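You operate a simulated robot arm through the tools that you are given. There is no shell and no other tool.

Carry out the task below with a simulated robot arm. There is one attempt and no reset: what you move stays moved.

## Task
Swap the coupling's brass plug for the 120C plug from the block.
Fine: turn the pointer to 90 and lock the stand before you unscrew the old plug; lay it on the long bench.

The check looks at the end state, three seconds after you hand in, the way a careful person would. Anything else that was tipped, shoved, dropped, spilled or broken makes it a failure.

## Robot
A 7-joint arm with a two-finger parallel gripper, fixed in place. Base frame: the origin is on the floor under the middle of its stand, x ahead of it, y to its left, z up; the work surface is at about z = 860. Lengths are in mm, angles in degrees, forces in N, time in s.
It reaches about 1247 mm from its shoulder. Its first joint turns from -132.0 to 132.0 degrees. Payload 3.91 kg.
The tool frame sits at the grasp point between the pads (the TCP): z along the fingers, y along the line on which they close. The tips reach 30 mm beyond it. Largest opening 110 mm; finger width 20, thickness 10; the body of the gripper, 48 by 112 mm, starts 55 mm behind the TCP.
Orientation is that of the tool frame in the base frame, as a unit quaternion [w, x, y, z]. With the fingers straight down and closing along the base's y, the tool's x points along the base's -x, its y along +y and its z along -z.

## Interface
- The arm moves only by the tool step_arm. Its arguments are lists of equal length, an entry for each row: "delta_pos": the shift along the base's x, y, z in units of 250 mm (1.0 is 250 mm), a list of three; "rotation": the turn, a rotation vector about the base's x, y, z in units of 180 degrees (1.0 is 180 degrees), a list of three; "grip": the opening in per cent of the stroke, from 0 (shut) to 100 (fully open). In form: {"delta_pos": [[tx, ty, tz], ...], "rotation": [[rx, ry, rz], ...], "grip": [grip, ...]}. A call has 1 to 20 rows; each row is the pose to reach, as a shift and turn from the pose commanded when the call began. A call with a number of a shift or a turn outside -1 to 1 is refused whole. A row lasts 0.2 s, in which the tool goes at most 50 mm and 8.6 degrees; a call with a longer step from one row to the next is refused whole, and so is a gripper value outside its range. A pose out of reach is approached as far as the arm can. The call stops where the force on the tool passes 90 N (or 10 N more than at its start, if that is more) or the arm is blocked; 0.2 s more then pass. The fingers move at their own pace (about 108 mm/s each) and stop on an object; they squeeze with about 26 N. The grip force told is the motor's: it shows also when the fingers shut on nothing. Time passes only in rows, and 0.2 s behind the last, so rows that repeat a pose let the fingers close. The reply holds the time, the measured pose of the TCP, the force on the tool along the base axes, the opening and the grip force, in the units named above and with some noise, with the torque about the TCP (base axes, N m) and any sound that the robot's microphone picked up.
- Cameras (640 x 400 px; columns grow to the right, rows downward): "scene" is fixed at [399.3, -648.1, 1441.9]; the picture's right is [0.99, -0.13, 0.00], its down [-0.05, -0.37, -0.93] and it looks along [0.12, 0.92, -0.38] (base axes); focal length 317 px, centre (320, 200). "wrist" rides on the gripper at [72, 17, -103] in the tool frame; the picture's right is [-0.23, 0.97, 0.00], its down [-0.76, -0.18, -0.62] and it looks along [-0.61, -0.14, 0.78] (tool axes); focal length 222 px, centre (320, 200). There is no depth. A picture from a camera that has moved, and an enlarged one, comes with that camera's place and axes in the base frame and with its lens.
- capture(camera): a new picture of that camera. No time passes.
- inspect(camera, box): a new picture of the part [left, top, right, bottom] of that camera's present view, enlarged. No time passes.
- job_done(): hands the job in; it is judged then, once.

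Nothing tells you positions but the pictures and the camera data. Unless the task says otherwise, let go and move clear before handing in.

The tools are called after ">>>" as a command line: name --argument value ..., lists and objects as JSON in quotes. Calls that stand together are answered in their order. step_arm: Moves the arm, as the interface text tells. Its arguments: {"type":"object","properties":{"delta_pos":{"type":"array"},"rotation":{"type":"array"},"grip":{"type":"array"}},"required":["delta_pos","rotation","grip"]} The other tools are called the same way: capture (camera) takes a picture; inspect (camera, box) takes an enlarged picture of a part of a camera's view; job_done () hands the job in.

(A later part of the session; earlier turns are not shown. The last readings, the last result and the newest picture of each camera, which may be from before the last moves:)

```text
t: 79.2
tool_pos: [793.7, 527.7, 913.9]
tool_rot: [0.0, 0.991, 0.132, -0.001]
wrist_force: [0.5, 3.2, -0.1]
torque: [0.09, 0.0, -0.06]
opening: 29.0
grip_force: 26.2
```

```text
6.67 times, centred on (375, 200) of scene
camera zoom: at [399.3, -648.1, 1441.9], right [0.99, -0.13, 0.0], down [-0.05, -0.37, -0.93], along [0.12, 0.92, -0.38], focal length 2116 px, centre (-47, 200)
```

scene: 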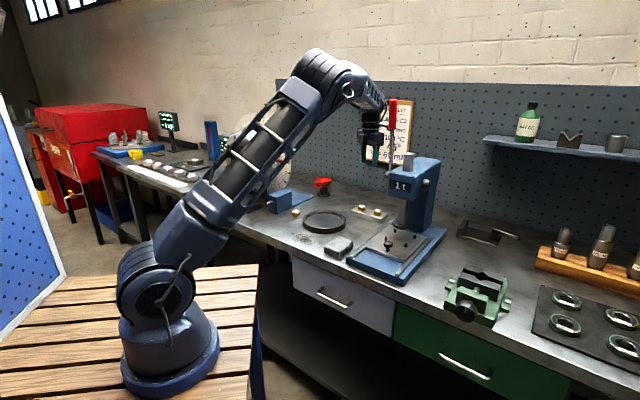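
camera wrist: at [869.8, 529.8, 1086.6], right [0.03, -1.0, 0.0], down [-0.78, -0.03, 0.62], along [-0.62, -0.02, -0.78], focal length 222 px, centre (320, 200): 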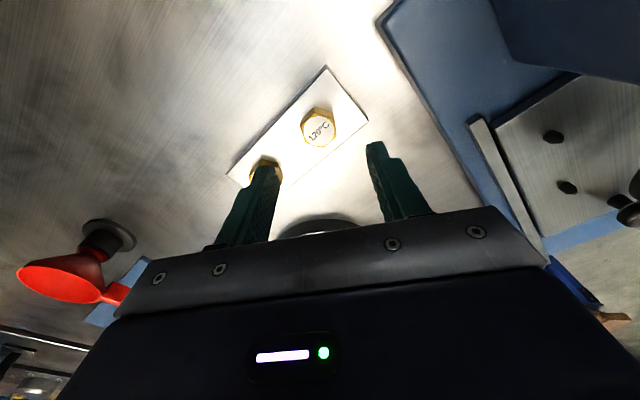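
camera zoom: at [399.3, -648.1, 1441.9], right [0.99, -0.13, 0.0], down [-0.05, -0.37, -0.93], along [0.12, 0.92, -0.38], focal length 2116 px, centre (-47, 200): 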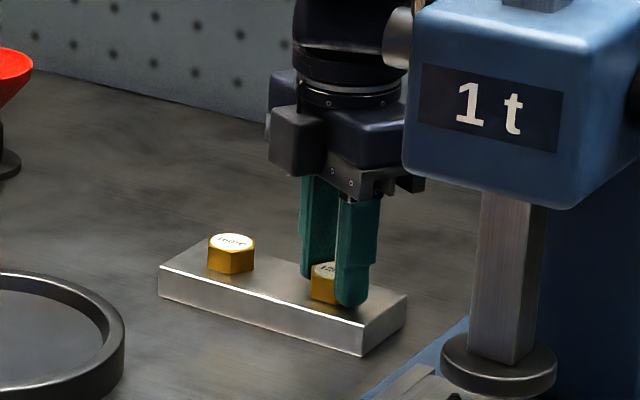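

Holding the 120 °C plug square. I lift gently.

>>> step_arm --delta_pos '[[0, 0, 0.01], [0, 0, 0.025], [0, 0, 0.05], [0, 0, 0.09], [0, 0, 0.16]]' --rotation '[[0, 0, 0], [0, 0, 0], [0, 0, 0], [0, 0, 0], [0, 0, 0]]' --grip '[15, 15, 15, 15, 15]'

>>> inspect --camera "scene" --box '[345, 160, 405, 230]'

>>> inspect --camera "wrist" --box '[240, 80, 400, 220]'

```text
t: 80.4
tool_pos: [793.3, 529.7, 954.0]
tool_rot: [-0.001, 0.991, 0.132, 0.0]
wrist_force: [0.1, -0.1, -0.3]
torque: [0.02, 0.03, -0.04]
opening: 16.6
grip_force: 0.0
```

```text
5.71 times, centred on (375, 195) of scene
camera zoom: at [399.3, -648.1, 1441.9], right [0.99, -0.13, 0.0], down [-0.05, -0.37, -0.93], along [0.12, 0.92, -0.38], focal length 1813 px, centre (6, 229)
```

zoom: 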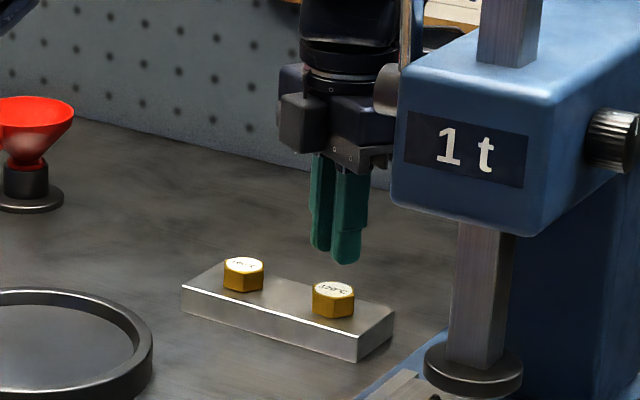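

```text
2.86 times, centred on (320, 150) of wrist
camera zoom: at [869.0, 532.1, 1056.7], right [0.03, -1.0, 0.0], down [-0.78, -0.03, 0.62], along [-0.62, -0.02, -0.78], focal length 635 px, centre (320, 343)
```

zoom: 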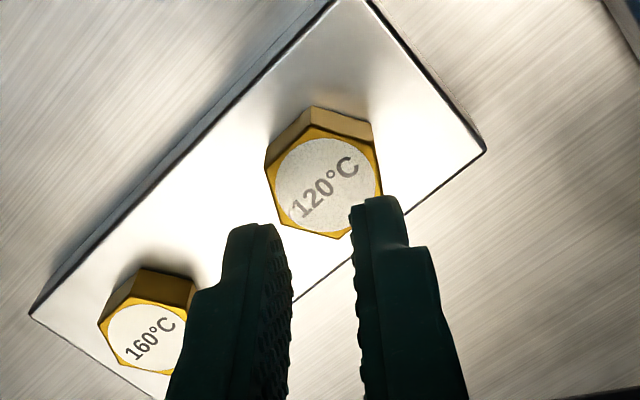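

The fingers slid off: the plug is screwed into the block, so it has to be unscrewed there too. I raise slightly and wind the wrist back clockwise to get a full unscrewing stroke.

>>> step_arm --delta_pos '[[0, 0, 0.05], [0, 0, 0.1], [0, 0, 0.1], [0, 0, 0.1], [0, 0, 0.1], [0, 0, 0.1], [0, 0, 0.1], [0, 0, 0.1], [0, 0, 0.1], [0, 0, 0.1], [0, 0, 0.1], [0, 0, 0.1], [0, 0, 0.1], [0, 0, 0.1], [0, 0, 0.1], [0, 0, 0.1]]' --rotation '[[0, 0, 0], [0, 0, -0.04], [0, 0, -0.085], [0, 0, -0.13], [0, 0, -0.175], [0, 0, -0.22], [0, 0, -0.265], [0, 0, -0.31], [0, 0, -0.355], [0, 0, -0.4], [0, 0, -0.445], [0, 0, -0.49], [0, 0, -0.535], [0, 0, -0.58], [0, 0, -0.625], [0, 0, -0.6667]]' --grip '[55, 55, 55, 55, 55, 55, 55, 55, 55, 55, 55, 55, 55, 55, 55, 55]'

>>> step_arm --delta_pos '[[0, 0, 0], [0, 0, 0], [0, 0, 0], [0, 0, 0], [0, 0, 0], [0, 0, 0], [0, 0, 0], [0, 0, 0], [0, 0, 0], [0, 0, 0], [0, 0, 0], [0, 0, 0], [0, 0, 0], [0, 0, 0], [0, 0, 0]]' --rotation '[[0, 0, -0.04], [0, 0, -0.085], [0, 0, -0.13], [0, 0, -0.175], [0, 0, -0.22], [0, 0, -0.265], [0, 0, -0.31], [0, 0, -0.355], [0, 0, -0.4], [0, 0, -0.445], [0, 0, -0.49], [0, 0, -0.535], [0, 0, -0.58], [0, 0, -0.625], [0, 0, -0.6667]]' --grip '[55, 55, 55, 55, 55, 55, 55, 55, 55, 55, 55, 55, 55, 55, 55]'

>>> capture --camera "wrist"

>>> inspect --camera "wrist" --box '[260, 60, 380, 180]'

>>> capture --camera "scene"

```text
t: 83.8
tool_pos: [794.3, 527.6, 980.9]
tool_rot: [0.0, -0.608, 0.794, 0.0]
wrist_force: [-0.7, -0.4, -0.4]
torque: [0.03, 0.02, -0.01]
opening: 60.6
grip_force: 0.1
```

```text
t: 87.0
tool_pos: [793.0, 527.5, 979.4]
tool_rot: [0.0, 0.384, 0.924, 0.001]
wrist_force: [-0.1, -0.5, -0.3]
torque: [0.0, 0.0, 0.02]
opening: 60.8
grip_force: 0.0
```

```text
taken
camera wrist: at [755.5, 591.2, 1081.4], right [0.85, 0.53, 0.0], down [0.41, -0.66, 0.62], along [0.33, -0.53, -0.78], focal length 222 px, centre (320, 200)
```

wrist: 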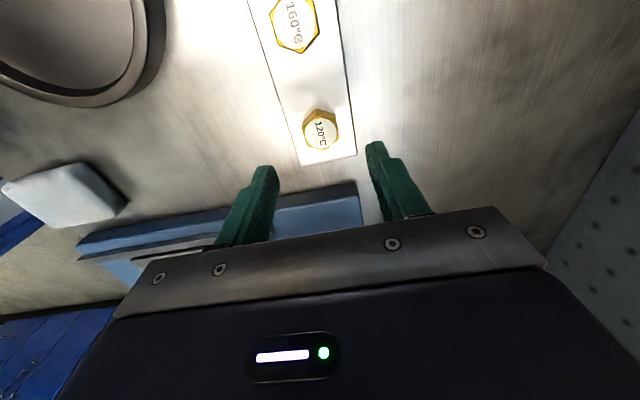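

```text
3.33 times, centred on (320, 120) of wrist
camera zoom: at [755.5, 591.2, 1081.4], right [0.85, 0.53, 0.0], down [0.41, -0.66, 0.62], along [0.33, -0.53, -0.78], focal length 740 px, centre (320, 467)
```

zoom: 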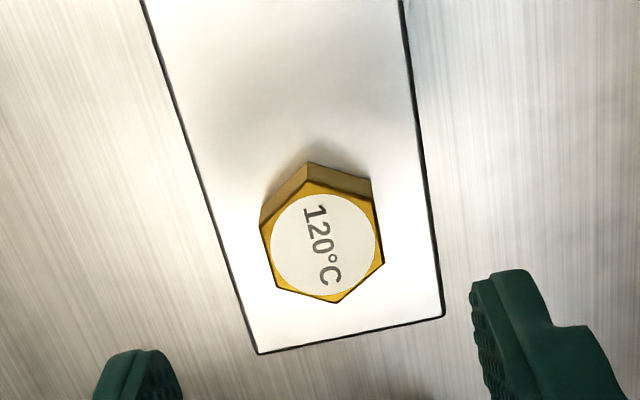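

```text
taken
```

scene: 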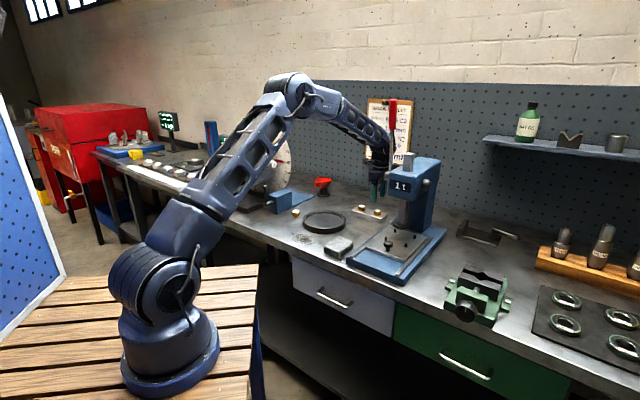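

The 120 °C plug is again centred and square at ψ ≈ -45°. I go down, grip it and start turning counter-clockwise.

>>> step_arm --delta_pos '[[0.0064, 0.001, -0.09], [0.0064, 0.001, -0.18], [0.0064, 0.001, -0.24], [0.0064, 0.001, -0.262], [0.0064, 0.001, -0.262], [0.0064, 0.001, -0.262], [0.0064, 0.001, -0.262], [0.0064, 0.001, -0.262]]' --rotation '[[0, 0, 0], [0, 0, 0], [0, 0, 0], [0, 0, 0], [0, 0, 0], [0, 0, 0], [0, 0, 0], [0, 0, 0]]' --grip '[55, 55, 55, 55, 40, 25, 15, 15]'

>>> inspect --camera "wrist" --box '[260, 90, 380, 210]'

>>> inspect --camera "scene" --box '[345, 170, 405, 230]'

```text
t: 88.8
tool_pos: [794.8, 527.4, 912.1]
tool_rot: [-0.001, 0.382, 0.924, -0.001]
wrist_force: [-16.8, -14.9, 0.6]
torque: [-0.36, 0.35, 0.01]
opening: 29.0
grip_force: 25.5
```

```text
3.33 times, centred on (320, 150) of wrist
camera zoom: at [757.0, 590.8, 1014.9], right [0.85, 0.53, 0.0], down [0.41, -0.66, 0.62], along [0.33, -0.53, -0.78], focal length 740 px, centre (320, 367)
```

zoom: 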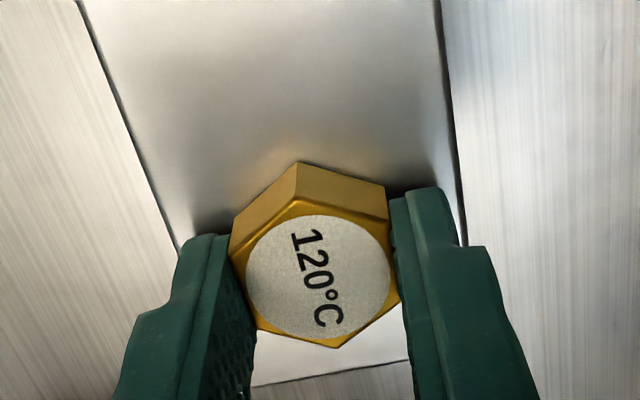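

```text
6.67 times, centred on (375, 200) of scene
camera zoom: at [399.3, -648.1, 1441.9], right [0.99, -0.13, 0.0], down [-0.05, -0.37, -0.93], along [0.12, 0.92, -0.38], focal length 2116 px, centre (-47, 200)
```

zoom: 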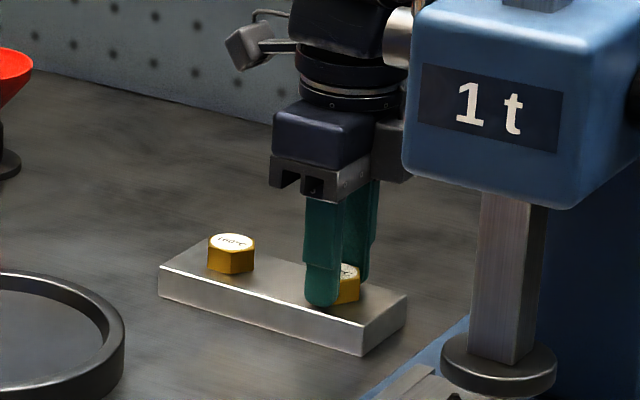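

Gripped. I relieve the side load a little and turn 168° counter-clockwise with a slow rise.

>>> step_arm --delta_pos '[[-0.003, -0.003, 0.0008], [-0.003, -0.003, 0.0017], [-0.003, -0.003, 0.0025], [-0.003, -0.003, 0.0034], [-0.002, -0.003, 0.0042], [-0.002, -0.003, 0.005], [-0.002, -0.002, 0.0059], [-0.002, -0.002, 0.0067], [-0.002, -0.002, 0.0076], [-0.002, -0.002, 0.0084], [-0.002, -0.002, 0.0092], [-0.002, -0.002, 0.0101], [-0.002, -0.002, 0.0109], [-0.002, -0.002, 0.0118], [-0.002, -0.002, 0.0126], [-0.002, -0.002, 0.0134], [-0.002, -0.002, 0.0143], [-0.002, -0.002, 0.0151], [-0.002, -0.002, 0.016], [-0.002, -0.002, 0.0168]]' --rotation '[[0, 0, 0.0467], [0, 0, 0.0933], [0, 0, 0.14], [0, 0, 0.1867], [0, 0, 0.2333], [0, 0, 0.28], [0, 0, 0.3267], [0, 0, 0.3733], [0, 0, 0.42], [0, 0, 0.4667], [0, 0, 0.5133], [0, 0, 0.56], [0, 0, 0.6067], [0, 0, 0.6533], [0, 0, 0.7], [0, 0, 0.7467], [0, 0, 0.7933], [0, 0, 0.84], [0, 0, 0.8867], [0, 0, 0.9333]]' --grip '[15, 15, 15, 15, 15, 15, 15, 15, 15, 15, 15, 15, 15, 15, 15, 15, 15, 15, 15, 15]'

>>> inspect --camera "wrist" --box '[260, 90, 380, 210]'

>>> inspect --camera "scene" --box '[345, 170, 405, 230]'

```text
t: 93.0
tool_pos: [794.3, 528.8, 917.9]
tool_rot: [0.0, 0.879, -0.476, 0.0]
wrist_force: [-20.1, 6.4, -10.0]
torque: [0.2, 0.46, 0.0]
opening: 29.2
grip_force: 25.6
```

```text
3.33 times, centred on (320, 150) of wrist
camera zoom: at [821.1, 458.5, 1019.2], right [-0.94, -0.34, 0.0], down [-0.27, 0.73, 0.62], along [-0.21, 0.59, -0.78], focal length 740 px, centre (320, 367)
```

zoom: 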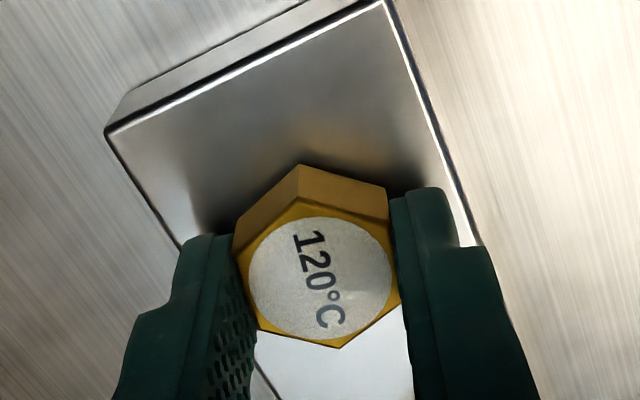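

```text
6.67 times, centred on (375, 200) of scene
camera zoom: at [399.3, -648.1, 1441.9], right [0.99, -0.13, 0.0], down [-0.05, -0.37, -0.93], along [0.12, 0.92, -0.38], focal length 2116 px, centre (-47, 200)
```

zoom: 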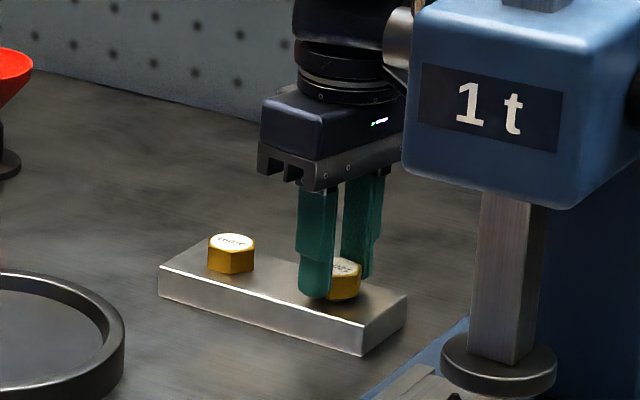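

The plug turns with the gripper and rises. I continue another 84°.

>>> step_arm --delta_pos '[[0.001, 0, 0.0004], [0.001, 0, 0.001], [0.001, 0, 0.0018], [0.001, 0, 0.0026], [0.001, 0, 0.0034], [0.001, 0, 0.0042], [0.001, 0, 0.005], [0.001, 0, 0.0058], [0.001, 0, 0.0066], [0.001, 0, 0.0076]]' --rotation '[[0, 0, 0.0467], [0, 0, 0.0933], [0, 0, 0.14], [0, 0, 0.1867], [0, 0, 0.2333], [0, 0, 0.28], [0, 0, 0.3267], [0, 0, 0.3733], [0, 0, 0.42], [0, 0, 0.4667]]' --grip '[15, 15, 15, 15, 15, 15, 15, 15, 15, 15]'

>>> inspect --camera "wrist" --box '[260, 90, 380, 210]'

>>> inspect --camera "scene" --box '[345, 170, 405, 230]'

```text
t: 95.2
tool_pos: [795.8, 527.5, 920.7]
tool_rot: [0.0, 0.972, 0.235, -0.001]
wrist_force: [3.7, 5.7, -6.2]
torque: [0.23, -0.18, -0.03]
opening: 29.0
grip_force: 25.7
```

```text
3.33 times, centred on (320, 150) of wrist
camera zoom: at [868.9, 547.0, 1021.5], right [0.24, -0.97, 0.0], down [-0.76, -0.19, 0.62], along [-0.6, -0.15, -0.78], focal length 740 px, centre (320, 367)
```

zoom: 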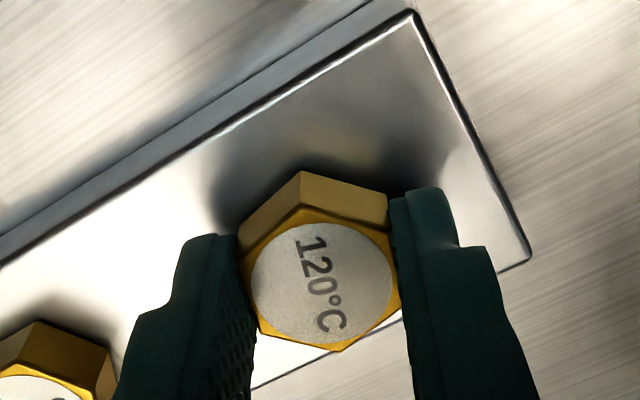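

```text
6.67 times, centred on (375, 200) of scene
camera zoom: at [399.3, -648.1, 1441.9], right [0.99, -0.13, 0.0], down [-0.05, -0.37, -0.93], along [0.12, 0.92, -0.38], focal length 2116 px, centre (-47, 200)
```

zoom: 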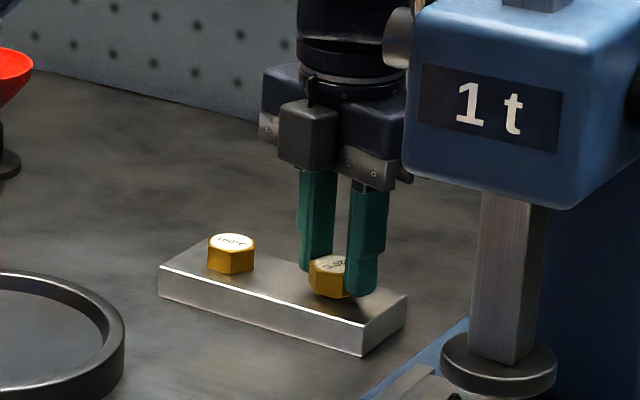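

Still lightly engaged. I turn a further ~25°.

>>> step_arm --delta_pos '[[0, 0, 0.001], [0, 0, 0.002], [0, 0, 0.003], [0, 0, 0.004]]' --rotation '[[0, 0, 0.04], [0, 0, 0.08], [0, 0, 0.12], [0, 0, 0.15]]' --grip '[15, 15, 15, 15]'

>>> capture --camera "scene"

```text
t: 96.2
tool_pos: [793.7, 529.3, 922.0]
tool_rot: [0.0, 0.889, 0.458, 0.001]
wrist_force: [-0.2, -0.9, -0.7]
torque: [0.01, 0.04, 0.0]
opening: 28.7
grip_force: 26.2
```

```text
taken
```

scene: 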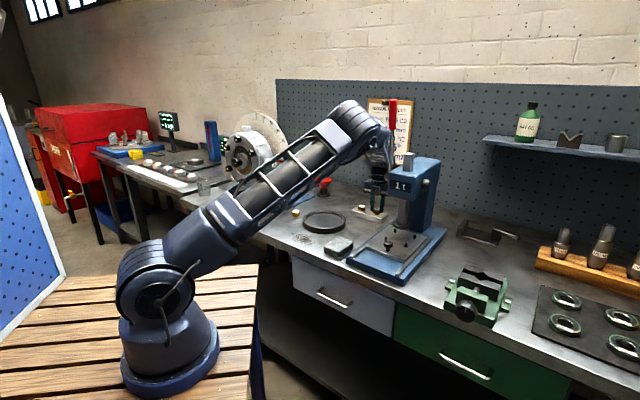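

Forces dropped to zero – the plug is free. I lift it.

>>> step_arm --delta_pos '[[0, 0, 0.015], [0, 0, 0.035], [0, 0, 0.07], [0, 0, 0.12], [0, 0, 0.22], [0, 0, 0.36]]' --rotation '[[0, 0, 0], [0, 0, 0], [0, 0, 0], [0, 0, 0], [0, 0, 0], [0, 0, 0]]' --grip '[15, 15, 15, 15, 15, 15]'

>>> capture --camera "wrist"

>>> inspect --camera "scene" --box '[335, 150, 405, 230]'

```text
t: 97.6
tool_pos: [792.4, 529.5, 1009.8]
tool_rot: [0.001, 0.891, 0.455, 0.001]
wrist_force: [0.1, -0.1, -1.1]
torque: [0.01, 0.0, 0.0]
opening: 29.1
grip_force: 26.4
```

```text
taken
camera wrist: at [850.1, 579.0, 1112.5], right [0.66, -0.75, 0.0], down [-0.59, -0.51, 0.62], along [-0.47, -0.41, -0.78], focal length 222 px, centre (320, 200)
```

wrist: 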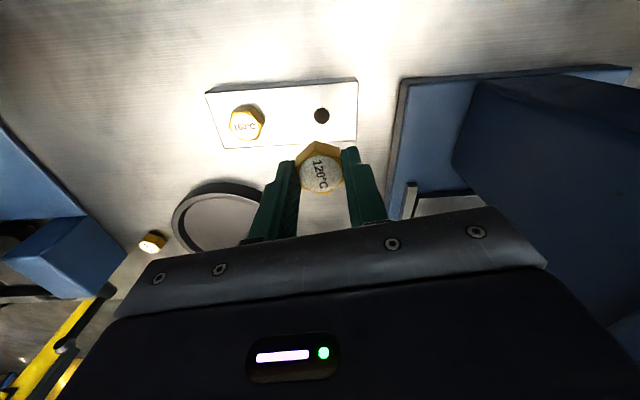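

```text
5.00 times, centred on (370, 190) of scene
camera zoom: at [399.3, -648.1, 1441.9], right [0.99, -0.13, 0.0], down [-0.05, -0.37, -0.93], along [0.12, 0.92, -0.38], focal length 1587 px, centre (70, 250)
```

zoom: 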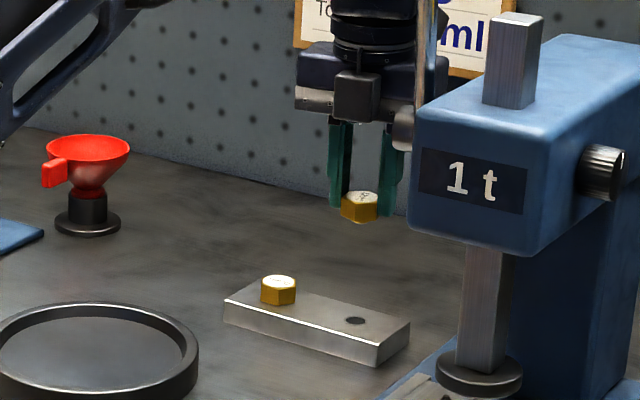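

The 120 °C plug is in the gripper and the block's hole is empty. I raise it and carry it back to the coupling.

>>> step_arm --delta_pos '[[0, 0, 0.15], [0, 0, 0.33], [0, 0, 0.51], [0, 0, 0.69], [0, 0, 0.87], [0, 0, 1.0]]' --rotation '[[0, 0, 0], [0, 0, 0], [0, 0, 0], [0, 0, 0], [0, 0, 0], [0, 0, 0]]' --grip '[15, 15, 15, 15, 15, 15]'

>>> step_arm --delta_pos '[[-0.05, 0.02, 0.14], [-0.15, 0.06, 0.28], [-0.3, 0.12, 0.4], [-0.46, 0.2, 0.46], [-0.62, 0.28, 0.46], [-0.78, 0.36, 0.46], [-0.93, 0.44, 0.46], [-1.0, 0.48, 0.46]]' --rotation '[[0, 0, 0.01], [0, 0, 0.02], [0, 0, 0.03], [0, 0, 0.04], [0, 0, 0.05], [0, 0, 0.06], [0, 0, 0.065], [0, 0, 0.07]]' --grip '[15, 15, 15, 15, 15, 15, 15, 15]'

>>> capture --camera "scene"

```text
t: 99.0
tool_pos: [798.0, 526.6, 1263.4]
tool_rot: [0.0, 0.891, 0.454, -0.001]
wrist_force: [0.2, -0.5, -0.2]
torque: [0.03, 0.08, 0.0]
opening: 29.4
grip_force: 25.7
```

```text
refused: row 3 steps farther than a row can; nothing moved
```

```text
taken
```

scene: 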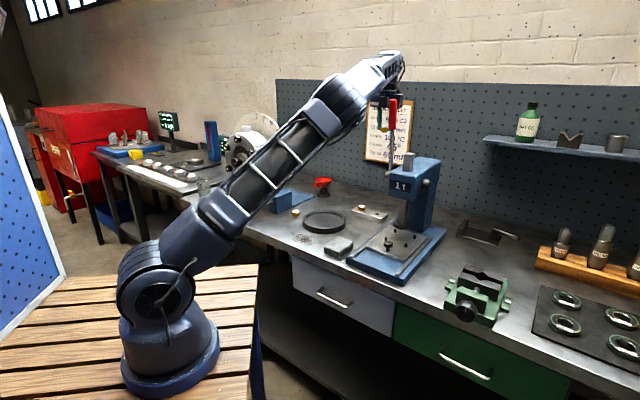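

Lifted fine; the second move had a step slightly too long, so I resend it in smaller steps.

>>> step_arm --delta_pos '[[-0.04, 0.02, 0.12], [-0.12, 0.05, 0.26], [-0.24, 0.1, 0.38], [-0.38, 0.16, 0.44], [-0.53, 0.23, 0.46], [-0.69, 0.31, 0.46], [-0.85, 0.39, 0.46], [-1.0, 0.47, 0.46]]' --rotation '[[0, 0, 0.01], [0, 0, 0.02], [0, 0, 0.03], [0, 0, 0.04], [0, 0, 0.05], [0, 0, 0.06], [0, 0, 0.065], [0, 0, 0.07]]' --grip '[15, 15, 15, 15, 15, 15, 15, 15]'

>>> step_arm --delta_pos '[[-0.12, 0.06, 0], [-0.28, 0.13, 0], [-0.44, 0.2, 0], [-0.6, 0.28, 0], [-0.76, 0.36, 0], [-0.92, 0.44, 0], [-1.0, 0.5, 0]]' --rotation '[[0, 0, 0.01], [0, 0, 0.02], [0, 0, 0.03], [0, 0, 0.04], [0, 0, 0.05], [0, 0, 0.06], [0, 0, 0.065]]' --grip '[15, 15, 15, 15, 15, 15, 15]'

>>> capture --camera "scene"

>>> capture --camera "wrist"

```text
t: 100.8
tool_pos: [547.3, 645.6, 1374.3]
tool_rot: [-0.001, 0.836, 0.549, -0.002]
wrist_force: [0.6, -0.7, -1.5]
torque: [0.03, 0.08, -0.02]
opening: 29.1
grip_force: 26.2
```

```text
t: 102.4
tool_pos: [294.7, 768.8, 1376.6]
tool_rot: [0.0, 0.775, 0.632, 0.0]
wrist_force: [0.4, -0.6, -0.9]
torque: [0.03, 0.04, 0.0]
opening: 29.2
grip_force: 25.8
```

```text
taken
```

scene: 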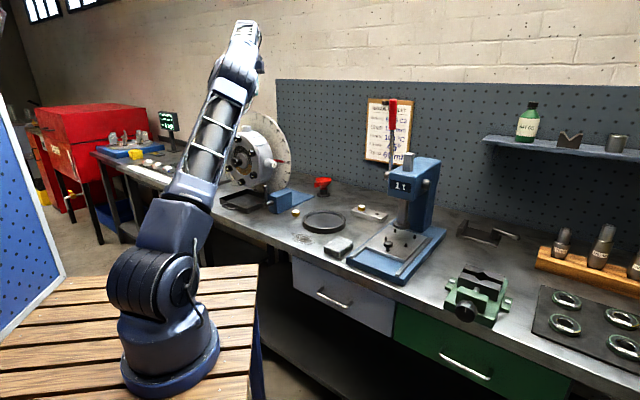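

```text
taken
camera wrist: at [326.6, 837.4, 1478.2], right [0.91, -0.42, 0.0], down [-0.33, -0.71, 0.62], along [-0.26, -0.57, -0.78], focal length 222 px, centre (320, 200)
```

wrist: 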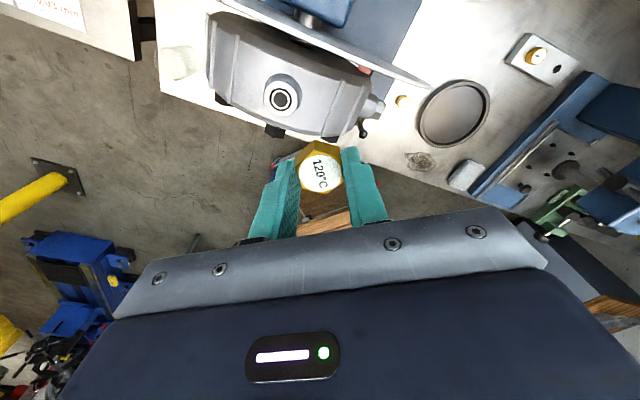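

The plug is near the coupling, ψ ≈ 258°. I measure the hole and the plug's place in the grip.

>>> inspect --camera "wrist" --box '[230, 50, 330, 150]'

>>> inspect --camera "wrist" --box '[260, 120, 380, 220]'

```text
4.00 times, centred on (280, 100) of wrist
camera zoom: at [326.6, 837.4, 1478.2], right [0.91, -0.42, 0.0], down [-0.33, -0.71, 0.62], along [-0.26, -0.57, -0.78], focal length 888 px, centre (480, 600)
```

zoom: 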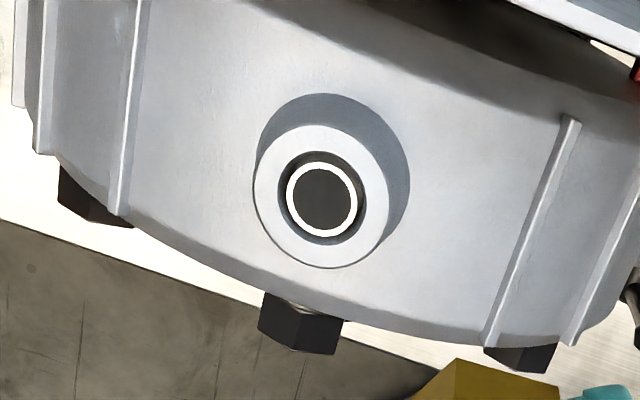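

```text
4.00 times, centred on (320, 170) of wrist
camera zoom: at [326.6, 837.4, 1478.2], right [0.91, -0.42, 0.0], down [-0.33, -0.71, 0.62], along [-0.26, -0.57, -0.78], focal length 888 px, centre (320, 320)
```

zoom: 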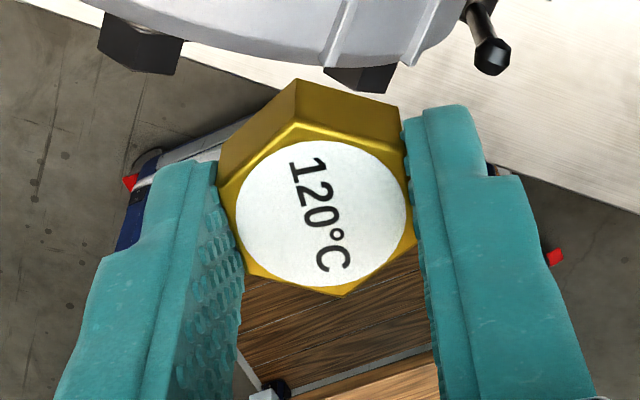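

Hole measured at about (257.6, 793.0); the plug's hex sits ~16 mm below the TCP. I move directly over the hole and come down to just above engagement.

>>> step_arm --delta_pos '[[-0.074, 0.048, 0], [-0.148, 0.097, 0], [-0.148, 0.097, -0.15], [-0.148, 0.097, -0.3], [-0.148, 0.097, -0.406]]' --rotation '[[0, 0, 0], [0, 0, 0], [0, 0, 0], [0, 0, 0], [0, 0, 0]]' --grip '[15, 15, 15, 15, 15]'

>>> inspect --camera "wrist" --box '[260, 90, 380, 210]'

>>> inspect --camera "scene" --box '[215, 85, 285, 145]'

```text
t: 103.6
tool_pos: [257.0, 794.3, 1274.9]
tool_rot: [-0.001, 0.774, 0.633, 0.0]
wrist_force: [-0.5, 0.8, -1.4]
torque: [0.02, -0.05, -0.02]
opening: 29.1
grip_force: 26.1
```

```text
3.33 times, centred on (320, 150) of wrist
camera zoom: at [289.2, 862.5, 1376.8], right [0.91, -0.42, 0.0], down [-0.33, -0.71, 0.62], along [-0.26, -0.57, -0.78], focal length 740 px, centre (320, 367)
```

zoom: 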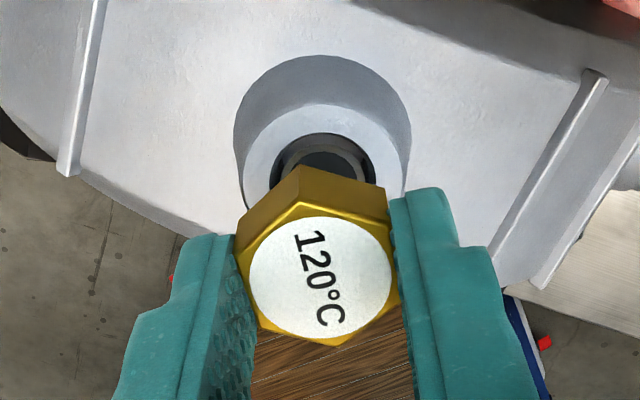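

```text
6.67 times, centred on (250, 115) of scene
camera zoom: at [399.3, -648.1, 1441.9], right [0.99, -0.13, 0.0], down [-0.05, -0.37, -0.93], along [0.12, 0.92, -0.38], focal length 2116 px, centre (787, 767)
```

zoom: 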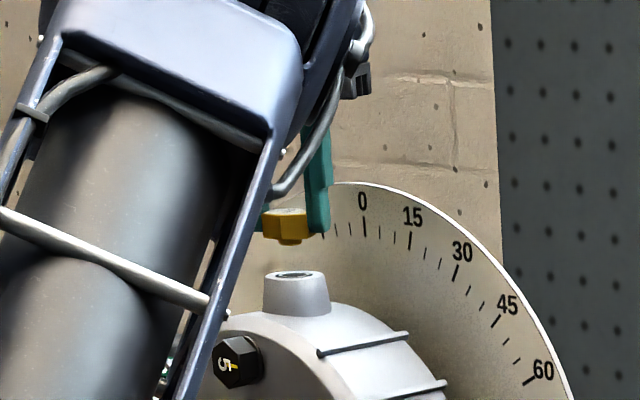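

A slight offset remains (~1 mm); I correct and descend to just above thread engagement.

>>> step_arm --delta_pos '[[0.002, -0.0044, -0.02], [0.002, -0.0044, -0.045], [0.002, -0.0044, -0.0684]]' --rotation '[[0, 0, 0], [0, 0, 0], [0, 0, 0]]' --grip '[15, 15, 15]'

>>> inspect --camera "wrist" --box '[260, 90, 380, 210]'

>>> inspect --camera "scene" --box '[230, 100, 270, 135]'

```text
t: 104.4
tool_pos: [257.2, 794.7, 1256.7]
tool_rot: [0.0, 0.775, 0.632, 0.0]
wrist_force: [-0.6, 0.4, -0.3]
torque: [0.01, 0.0, 0.0]
opening: 29.3
grip_force: 26.0
```

```text
3.33 times, centred on (320, 150) of wrist
camera zoom: at [290.2, 861.1, 1359.5], right [0.91, -0.42, 0.0], down [-0.33, -0.71, 0.62], along [-0.26, -0.57, -0.78], focal length 740 px, centre (320, 367)
```

zoom: 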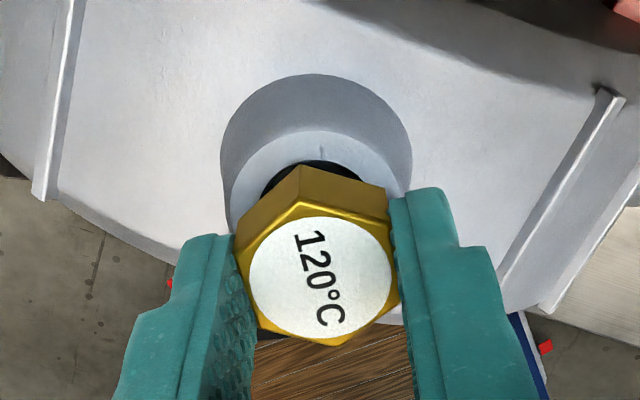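

```text
11.43 times, centred on (250, 118) of scene
camera zoom: at [399.3, -648.1, 1441.9], right [0.99, -0.13, 0.0], down [-0.05, -0.37, -0.93], along [0.12, 0.92, -0.38], focal length 3627 px, centre (1120, 1143)
```

zoom: 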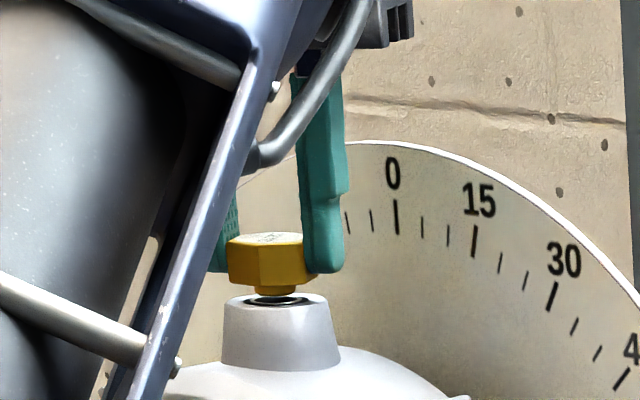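

The plug's short shank is about 3 mm above the hole rim, well aligned. I lower in small steps to feel the thread.

>>> step_arm --delta_pos '[[0.001, -0.003, -0.005], [0.001, -0.003, -0.01], [0.001, -0.003, -0.014]]' --rotation '[[0, 0, 0], [0, 0, 0], [0, 0, 0]]' --grip '[15, 15, 15]'

>>> inspect --camera "scene" --box '[230, 100, 270, 135]'

```text
t: 105.2
tool_pos: [257.1, 792.3, 1254.7]
tool_rot: [-0.001, 0.775, 0.632, 0.0]
wrist_force: [3.4, 16.1, 10.0]
torque: [0.51, -0.06, -0.02]
opening: 29.3
grip_force: 25.8
```

```text
11.43 times, centred on (250, 118) of scene
camera zoom: at [399.3, -648.1, 1441.9], right [0.99, -0.13, 0.0], down [-0.05, -0.37, -0.93], along [0.12, 0.92, -0.38], focal length 3627 px, centre (1120, 1143)
```

zoom: 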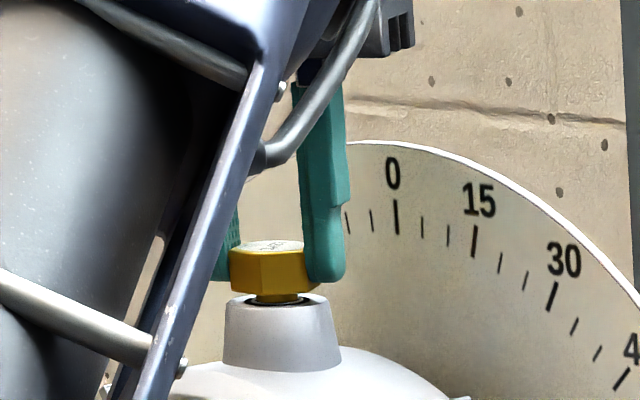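

Contact: 10 N down, with a side push showing the hole ~1 mm further in +y. I centre on it and start turning clockwise with slow feed.

>>> step_arm --delta_pos '[[0.001, 0.005, 0.0], [0.001, 0.005, -0.001], [0.001, 0.005, -0.002], [0.001, 0.005, -0.003], [0.001, 0.005, -0.004], [0.001, 0.005, -0.005]]' --rotation '[[0, 0, 0], [0, 0, -0.0467], [0, 0, -0.0933], [0, 0, -0.14], [0, 0, -0.1867], [0, 0, -0.2333]]' --grip '[15, 15, 15, 15, 15, 15]'

>>> inspect --camera "wrist" --box '[260, 90, 380, 210]'

>>> inspect --camera "scene" --box '[230, 100, 270, 135]'

```text
t: 106.6
tool_pos: [255.9, 794.1, 1253.5]
tool_rot: [0.0, 0.95, 0.312, 0.0]
wrist_force: [-9.0, -7.9, 12.5]
torque: [-0.39, 0.4, 0.02]
opening: 29.0
grip_force: 25.7
```

```text
3.33 times, centred on (320, 150) of wrist
camera zoom: at [326.8, 823.4, 1355.3], right [0.39, -0.92, 0.0], down [-0.72, -0.31, 0.62], along [-0.57, -0.25, -0.78], focal length 740 px, centre (320, 367)
```

zoom: 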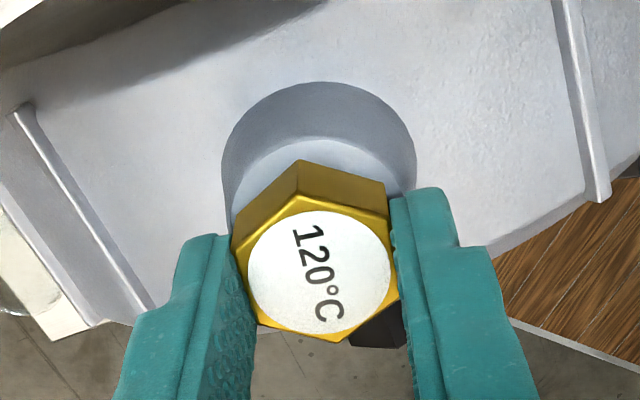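

```text
11.43 times, centred on (250, 118) of scene
camera zoom: at [399.3, -648.1, 1441.9], right [0.99, -0.13, 0.0], down [-0.05, -0.37, -0.93], along [0.12, 0.92, -0.38], focal length 3627 px, centre (1120, 1143)
```

zoom: 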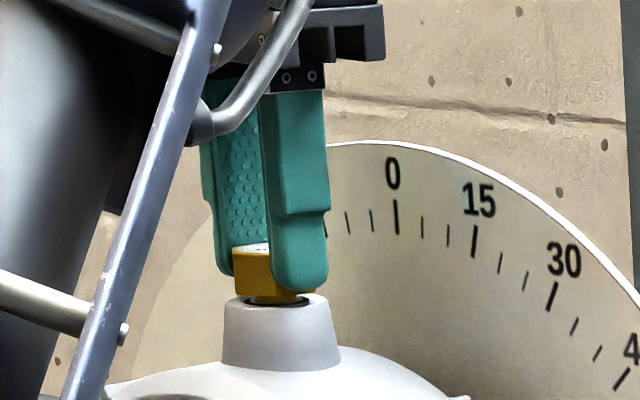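

It's engaging. I continue clockwise 126° with matching feed.

>>> step_arm --delta_pos '[[0.0, 0.0, -0.001], [0.0, 0.0, -0.002], [0.0, 0.0, -0.003], [0.0, 0.0, -0.004], [0.0, 0.0, -0.005], [0.0, 0.0, -0.006], [0.0, 0.0, -0.007], [0.0, 0.0, -0.008], [0.0, 0.0, -0.009], [0.0, 0.0, -0.01]]' --rotation '[[0, 0, -0.0467], [0, 0, -0.0933], [0, 0, -0.14], [0, 0, -0.1867], [0, 0, -0.2333], [0, 0, -0.28], [0, 0, -0.3267], [0, 0, -0.3733], [0, 0, -0.42], [0, 0, -0.4667]]' --grip '[15, 15, 15, 15, 15, 15, 15, 15, 15, 15]'

>>> inspect --camera "wrist" --box '[260, 90, 380, 210]'

>>> inspect --camera "scene" --box '[230, 100, 270, 135]'

```text
t: 108.8
tool_pos: [257.7, 794.5, 1250.9]
tool_rot: [0.0, 0.915, -0.404, 0.0]
wrist_force: [-4.1, 1.0, 16.7]
torque: [-0.05, 0.06, -0.04]
opening: 29.2
grip_force: 26.3
```

```text
3.33 times, centred on (320, 150) of wrist
camera zoom: at [295.6, 729.0, 1352.4], right [-0.87, -0.49, 0.0], down [-0.38, 0.68, 0.62], along [-0.3, 0.55, -0.78], focal length 740 px, centre (320, 367)
```

zoom: 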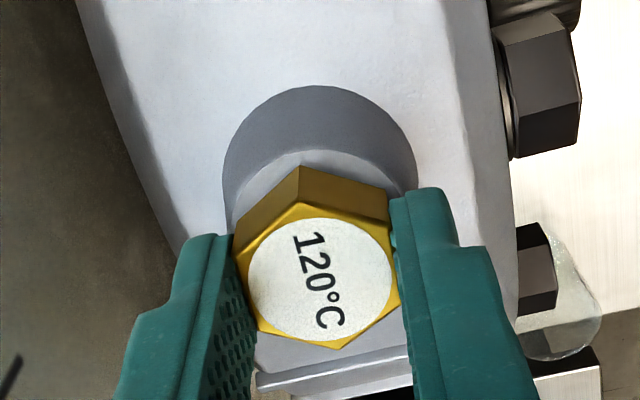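

```text
11.43 times, centred on (250, 118) of scene
camera zoom: at [399.3, -648.1, 1441.9], right [0.99, -0.13, 0.0], down [-0.05, -0.37, -0.93], along [0.12, 0.92, -0.38], focal length 3627 px, centre (1120, 1143)
```

zoom: 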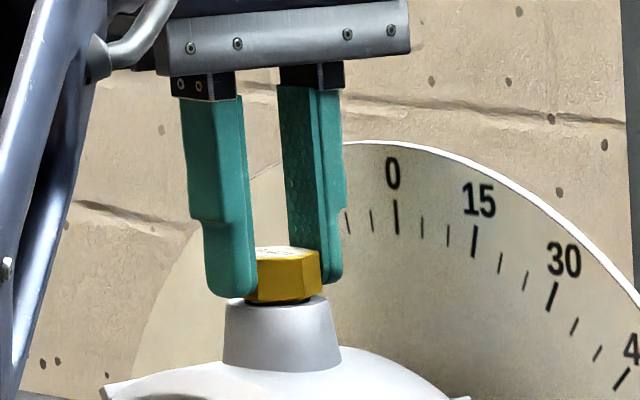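

Threading in nicely (lateral force small, slight push). I continue with a gentler feed.

>>> step_arm --delta_pos '[[0.0, 0.0, -0.0004], [0.0, 0.0, -0.0008], [0.0, 0.0, -0.0013], [0.0, 0.0, -0.0018], [0.0, 0.0, -0.0024], [0.0, 0.0, -0.003], [0.0, 0.0, -0.0036], [0.0, 0.0, -0.0042], [0.0, 0.0, -0.0048], [0.0, 0.0, -0.0054]]' --rotation '[[0, 0, -0.0467], [0, 0, -0.0933], [0, 0, -0.14], [0, 0, -0.1867], [0, 0, -0.2333], [0, 0, -0.28], [0, 0, -0.3267], [0, 0, -0.3733], [0, 0, -0.42], [0, 0, -0.4667]]' --grip '[15, 15, 15, 15, 15, 15, 15, 15, 15, 15]'

>>> inspect --camera "wrist" --box '[260, 90, 380, 210]'

>>> inspect --camera "scene" --box '[230, 100, 270, 135]'

```text
t: 111.0
tool_pos: [258.6, 793.3, 1249.0]
tool_rot: [0.0, -0.409, 0.912, -0.001]
wrist_force: [-7.9, 4.6, 11.2]
torque: [-0.2, 0.58, 0.02]
opening: 29.1
grip_force: 26.0
```

```text
3.33 times, centred on (320, 150) of wrist
camera zoom: at [198.3, 751.2, 1350.8], right [-0.58, 0.82, 0.0], down [0.64, 0.45, 0.62], along [0.51, 0.36, -0.78], focal length 740 px, centre (320, 367)
```

zoom: 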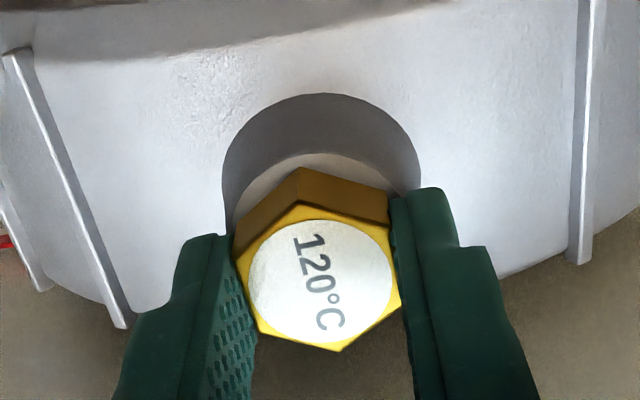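

```text
11.43 times, centred on (250, 118) of scene
camera zoom: at [399.3, -648.1, 1441.9], right [0.99, -0.13, 0.0], down [-0.05, -0.37, -0.93], along [0.12, 0.92, -0.38], focal length 3627 px, centre (1120, 1143)
```

zoom: 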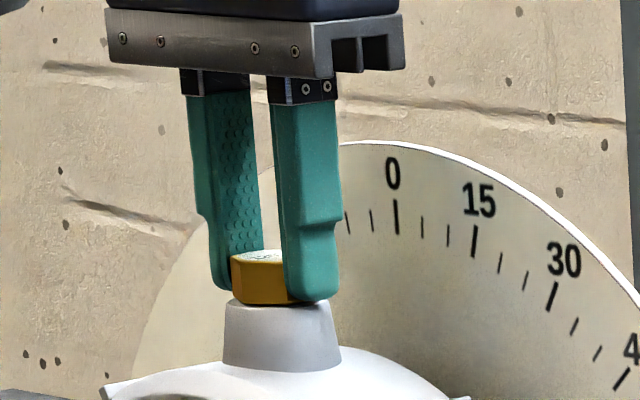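

210° in, nearly seated. I carry on until it tightens.

>>> step_arm --delta_pos '[[0.0, 0.0, -0.0005], [0.0, 0.0, -0.001], [0.0, 0.0, -0.0015], [0.0, 0.0, -0.002], [0.0, 0.0, -0.0025], [0.0, 0.0, -0.003]]' --rotation '[[0, 0, -0.0467], [0, 0, -0.0933], [0, 0, -0.14], [0, 0, -0.1867], [0, 0, -0.2333], [0, 0, -0.28]]' --grip '[15, 15, 15, 15, 15, 15]'

>>> inspect --camera "wrist" --box '[260, 90, 380, 210]'

>>> inspect --camera "scene" --box '[230, 100, 270, 135]'

```text
t: 112.4
tool_pos: [258.2, 794.1, 1247.2]
tool_rot: [0.0, 0.018, 1.0, 0.0]
wrist_force: [-9.3, 8.3, 11.4]
torque: [0.25, 0.56, 0.04]
opening: 29.2
grip_force: 25.9
```

```text
3.33 times, centred on (320, 150) of wrist
camera zoom: at [187.4, 813.6, 1349.8], right [0.26, 0.96, 0.0], down [0.75, -0.21, 0.62], along [0.6, -0.16, -0.78], focal length 740 px, centre (320, 367)
```

zoom: 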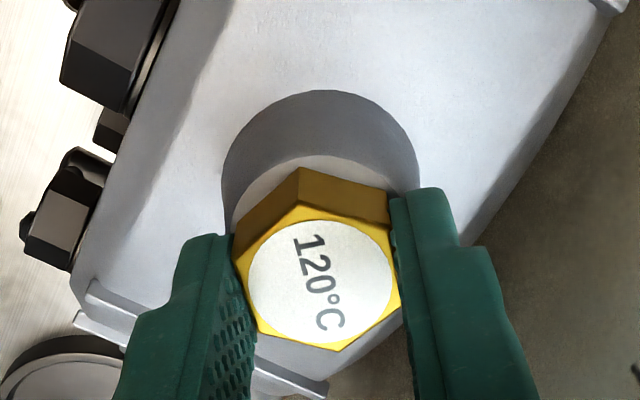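

```text
11.43 times, centred on (250, 118) of scene
camera zoom: at [399.3, -648.1, 1441.9], right [0.99, -0.13, 0.0], down [-0.05, -0.37, -0.93], along [0.12, 0.92, -0.38], focal length 3627 px, centre (1120, 1143)
```

zoom: 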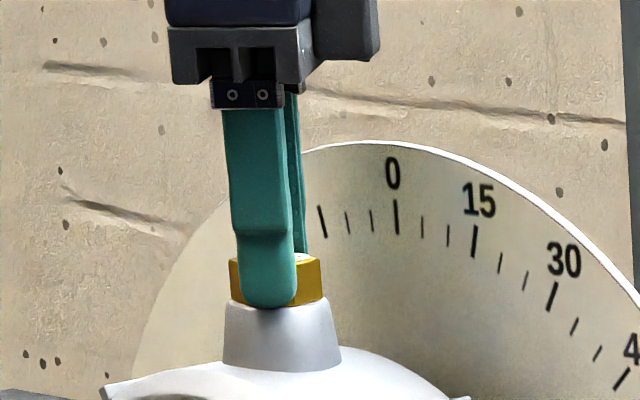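

>>> step_arm --delta_pos '[[0.0, 0.0, -0.0005], [0.0, 0.0, -0.001], [0.0, 0.0, -0.0015], [0.0, 0.0, -0.002], [0.0, 0.0, -0.002]]' --rotation '[[0, 0, -0.0467], [0, 0, -0.0933], [0, 0, -0.14], [0, 0, -0.1867], [0, 0, -0.225]]' --grip '[15, 15, 15, 15, 15]'

>>> inspect --camera "wrist" --box '[260, 90, 380, 210]'

>>> inspect --camera "scene" --box '[230, 100, 270, 135]'

```text
t: 113.6
tool_pos: [258.0, 793.9, 1248.0]
tool_rot: [0.001, 0.364, 0.932, 0.0]
wrist_force: [0.6, -0.5, 1.8]
torque: [-0.06, 0.0, 0.32]
opening: 33.7
grip_force: 26.1
```

```text
3.33 times, centred on (320, 150) of wrist
camera zoom: at [217.5, 855.7, 1349.0], right [0.83, 0.56, 0.0], down [0.44, -0.65, 0.62], along [0.35, -0.52, -0.78], focal length 740 px, centre (320, 367)
```

zoom: 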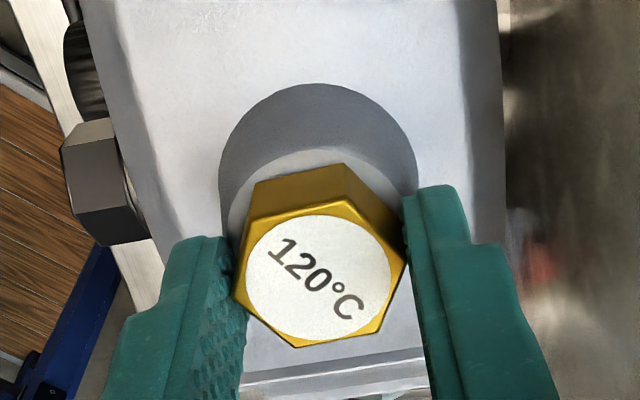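

```text
11.43 times, centred on (250, 118) of scene
camera zoom: at [399.3, -648.1, 1441.9], right [0.99, -0.13, 0.0], down [-0.05, -0.37, -0.93], along [0.12, 0.92, -0.38], focal length 3627 px, centre (1120, 1143)
```

zoom: 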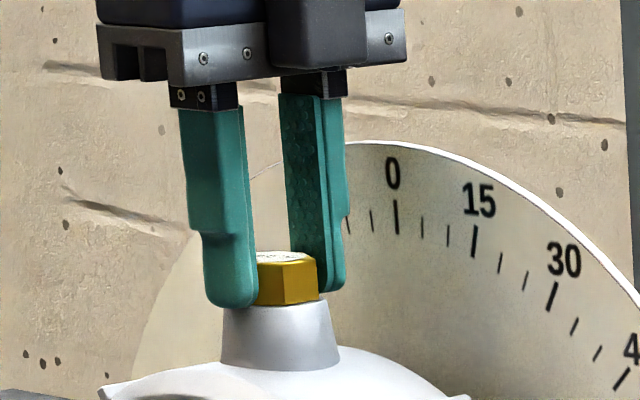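

The plug stopped turning after about 270° and the grip slipped round the hex – it is seated tight. I open and lift straight off, then inspect.

>>> step_arm --delta_pos '[[0, 0, 0], [0, 0, 0], [0, 0, 0], [0, 0, 0.06], [0, 0, 0.16], [0, 0, 0.3], [0, 0, 0.45]]' --rotation '[[0, 0, 0], [0, 0, 0], [0, 0, 0], [0, 0, 0], [0, 0, 0], [0, 0, 0], [0, 0, 0]]' --grip '[45, 60, 60, 60, 60, 60, 60]'

>>> inspect --camera "wrist" --box '[260, 60, 380, 180]'

>>> inspect --camera "scene" --box '[230, 100, 270, 135]'

>>> inspect --camera "scene" --box '[225, 100, 325, 220]'

```text
t: 115.2
tool_pos: [258.1, 792.5, 1358.8]
tool_rot: [0.001, 0.363, 0.932, -0.001]
wrist_force: [0.3, 0.4, -0.3]
torque: [0.0, 0.05, 0.02]
opening: 66.0
grip_force: 0.0
```

```text
3.33 times, centred on (320, 120) of wrist
camera zoom: at [217.2, 855.4, 1460.9], right [0.83, 0.56, 0.0], down [0.44, -0.64, 0.62], along [0.35, -0.52, -0.78], focal length 740 px, centre (320, 467)
```

zoom: 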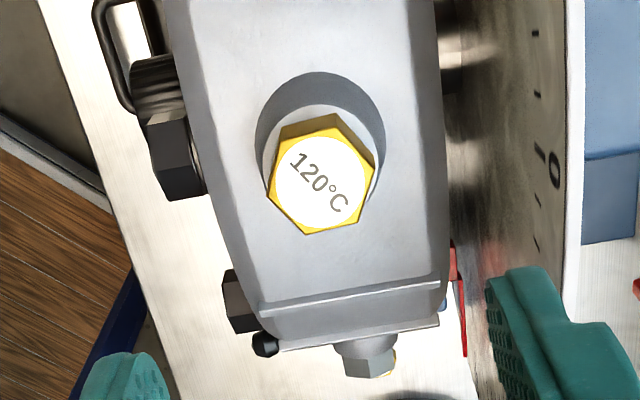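

```text
11.43 times, centred on (250, 118) of scene
camera zoom: at [399.3, -648.1, 1441.9], right [0.99, -0.13, 0.0], down [-0.05, -0.37, -0.93], along [0.12, 0.92, -0.38], focal length 3627 px, centre (1120, 1143)
```

zoom: 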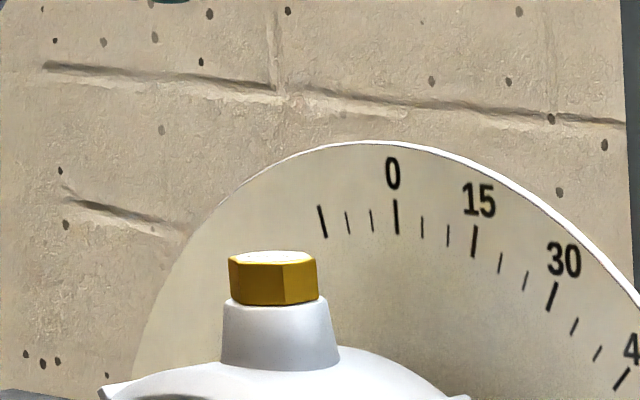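

```text
3.33 times, centred on (275, 160) of scene
camera zoom: at [399.3, -648.1, 1441.9], right [0.99, -0.13, 0.0], down [-0.05, -0.37, -0.93], along [0.12, 0.92, -0.38], focal length 1058 px, centre (470, 333)
```

zoom: 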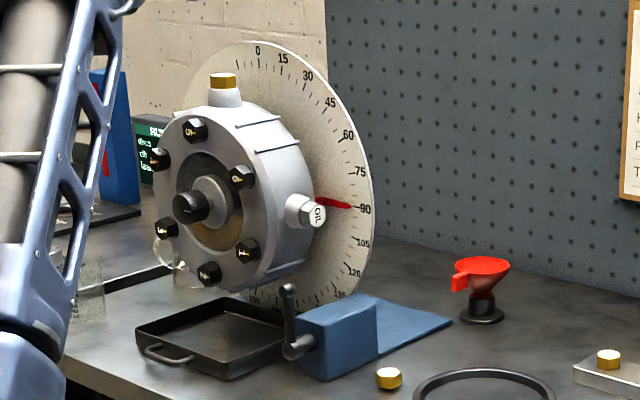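

The 120 °C plug sits flush on the boss, the pointer is still at 90, the lever is up, and the old plug stands on the bench. For certainty I'll regrip square on the flats and give it a final clockwise nip.

>>> inspect --camera "wrist" --box '[295, 85, 345, 135]'

```text
8.00 times, centred on (320, 110) of wrist
camera zoom: at [217.2, 855.4, 1460.9], right [0.83, 0.56, 0.0], down [0.44, -0.64, 0.62], along [0.35, -0.52, -0.78], focal length 1777 px, centre (320, 920)
```

zoom: 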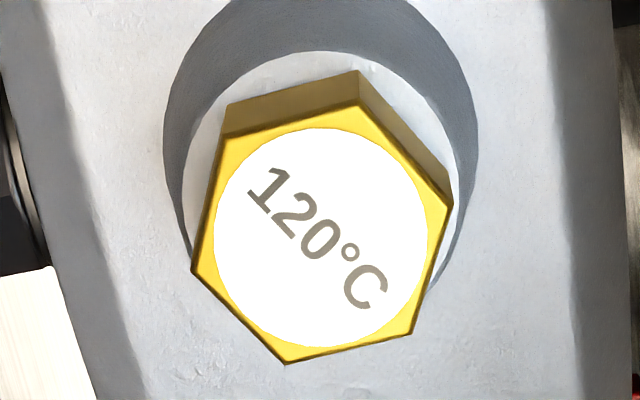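

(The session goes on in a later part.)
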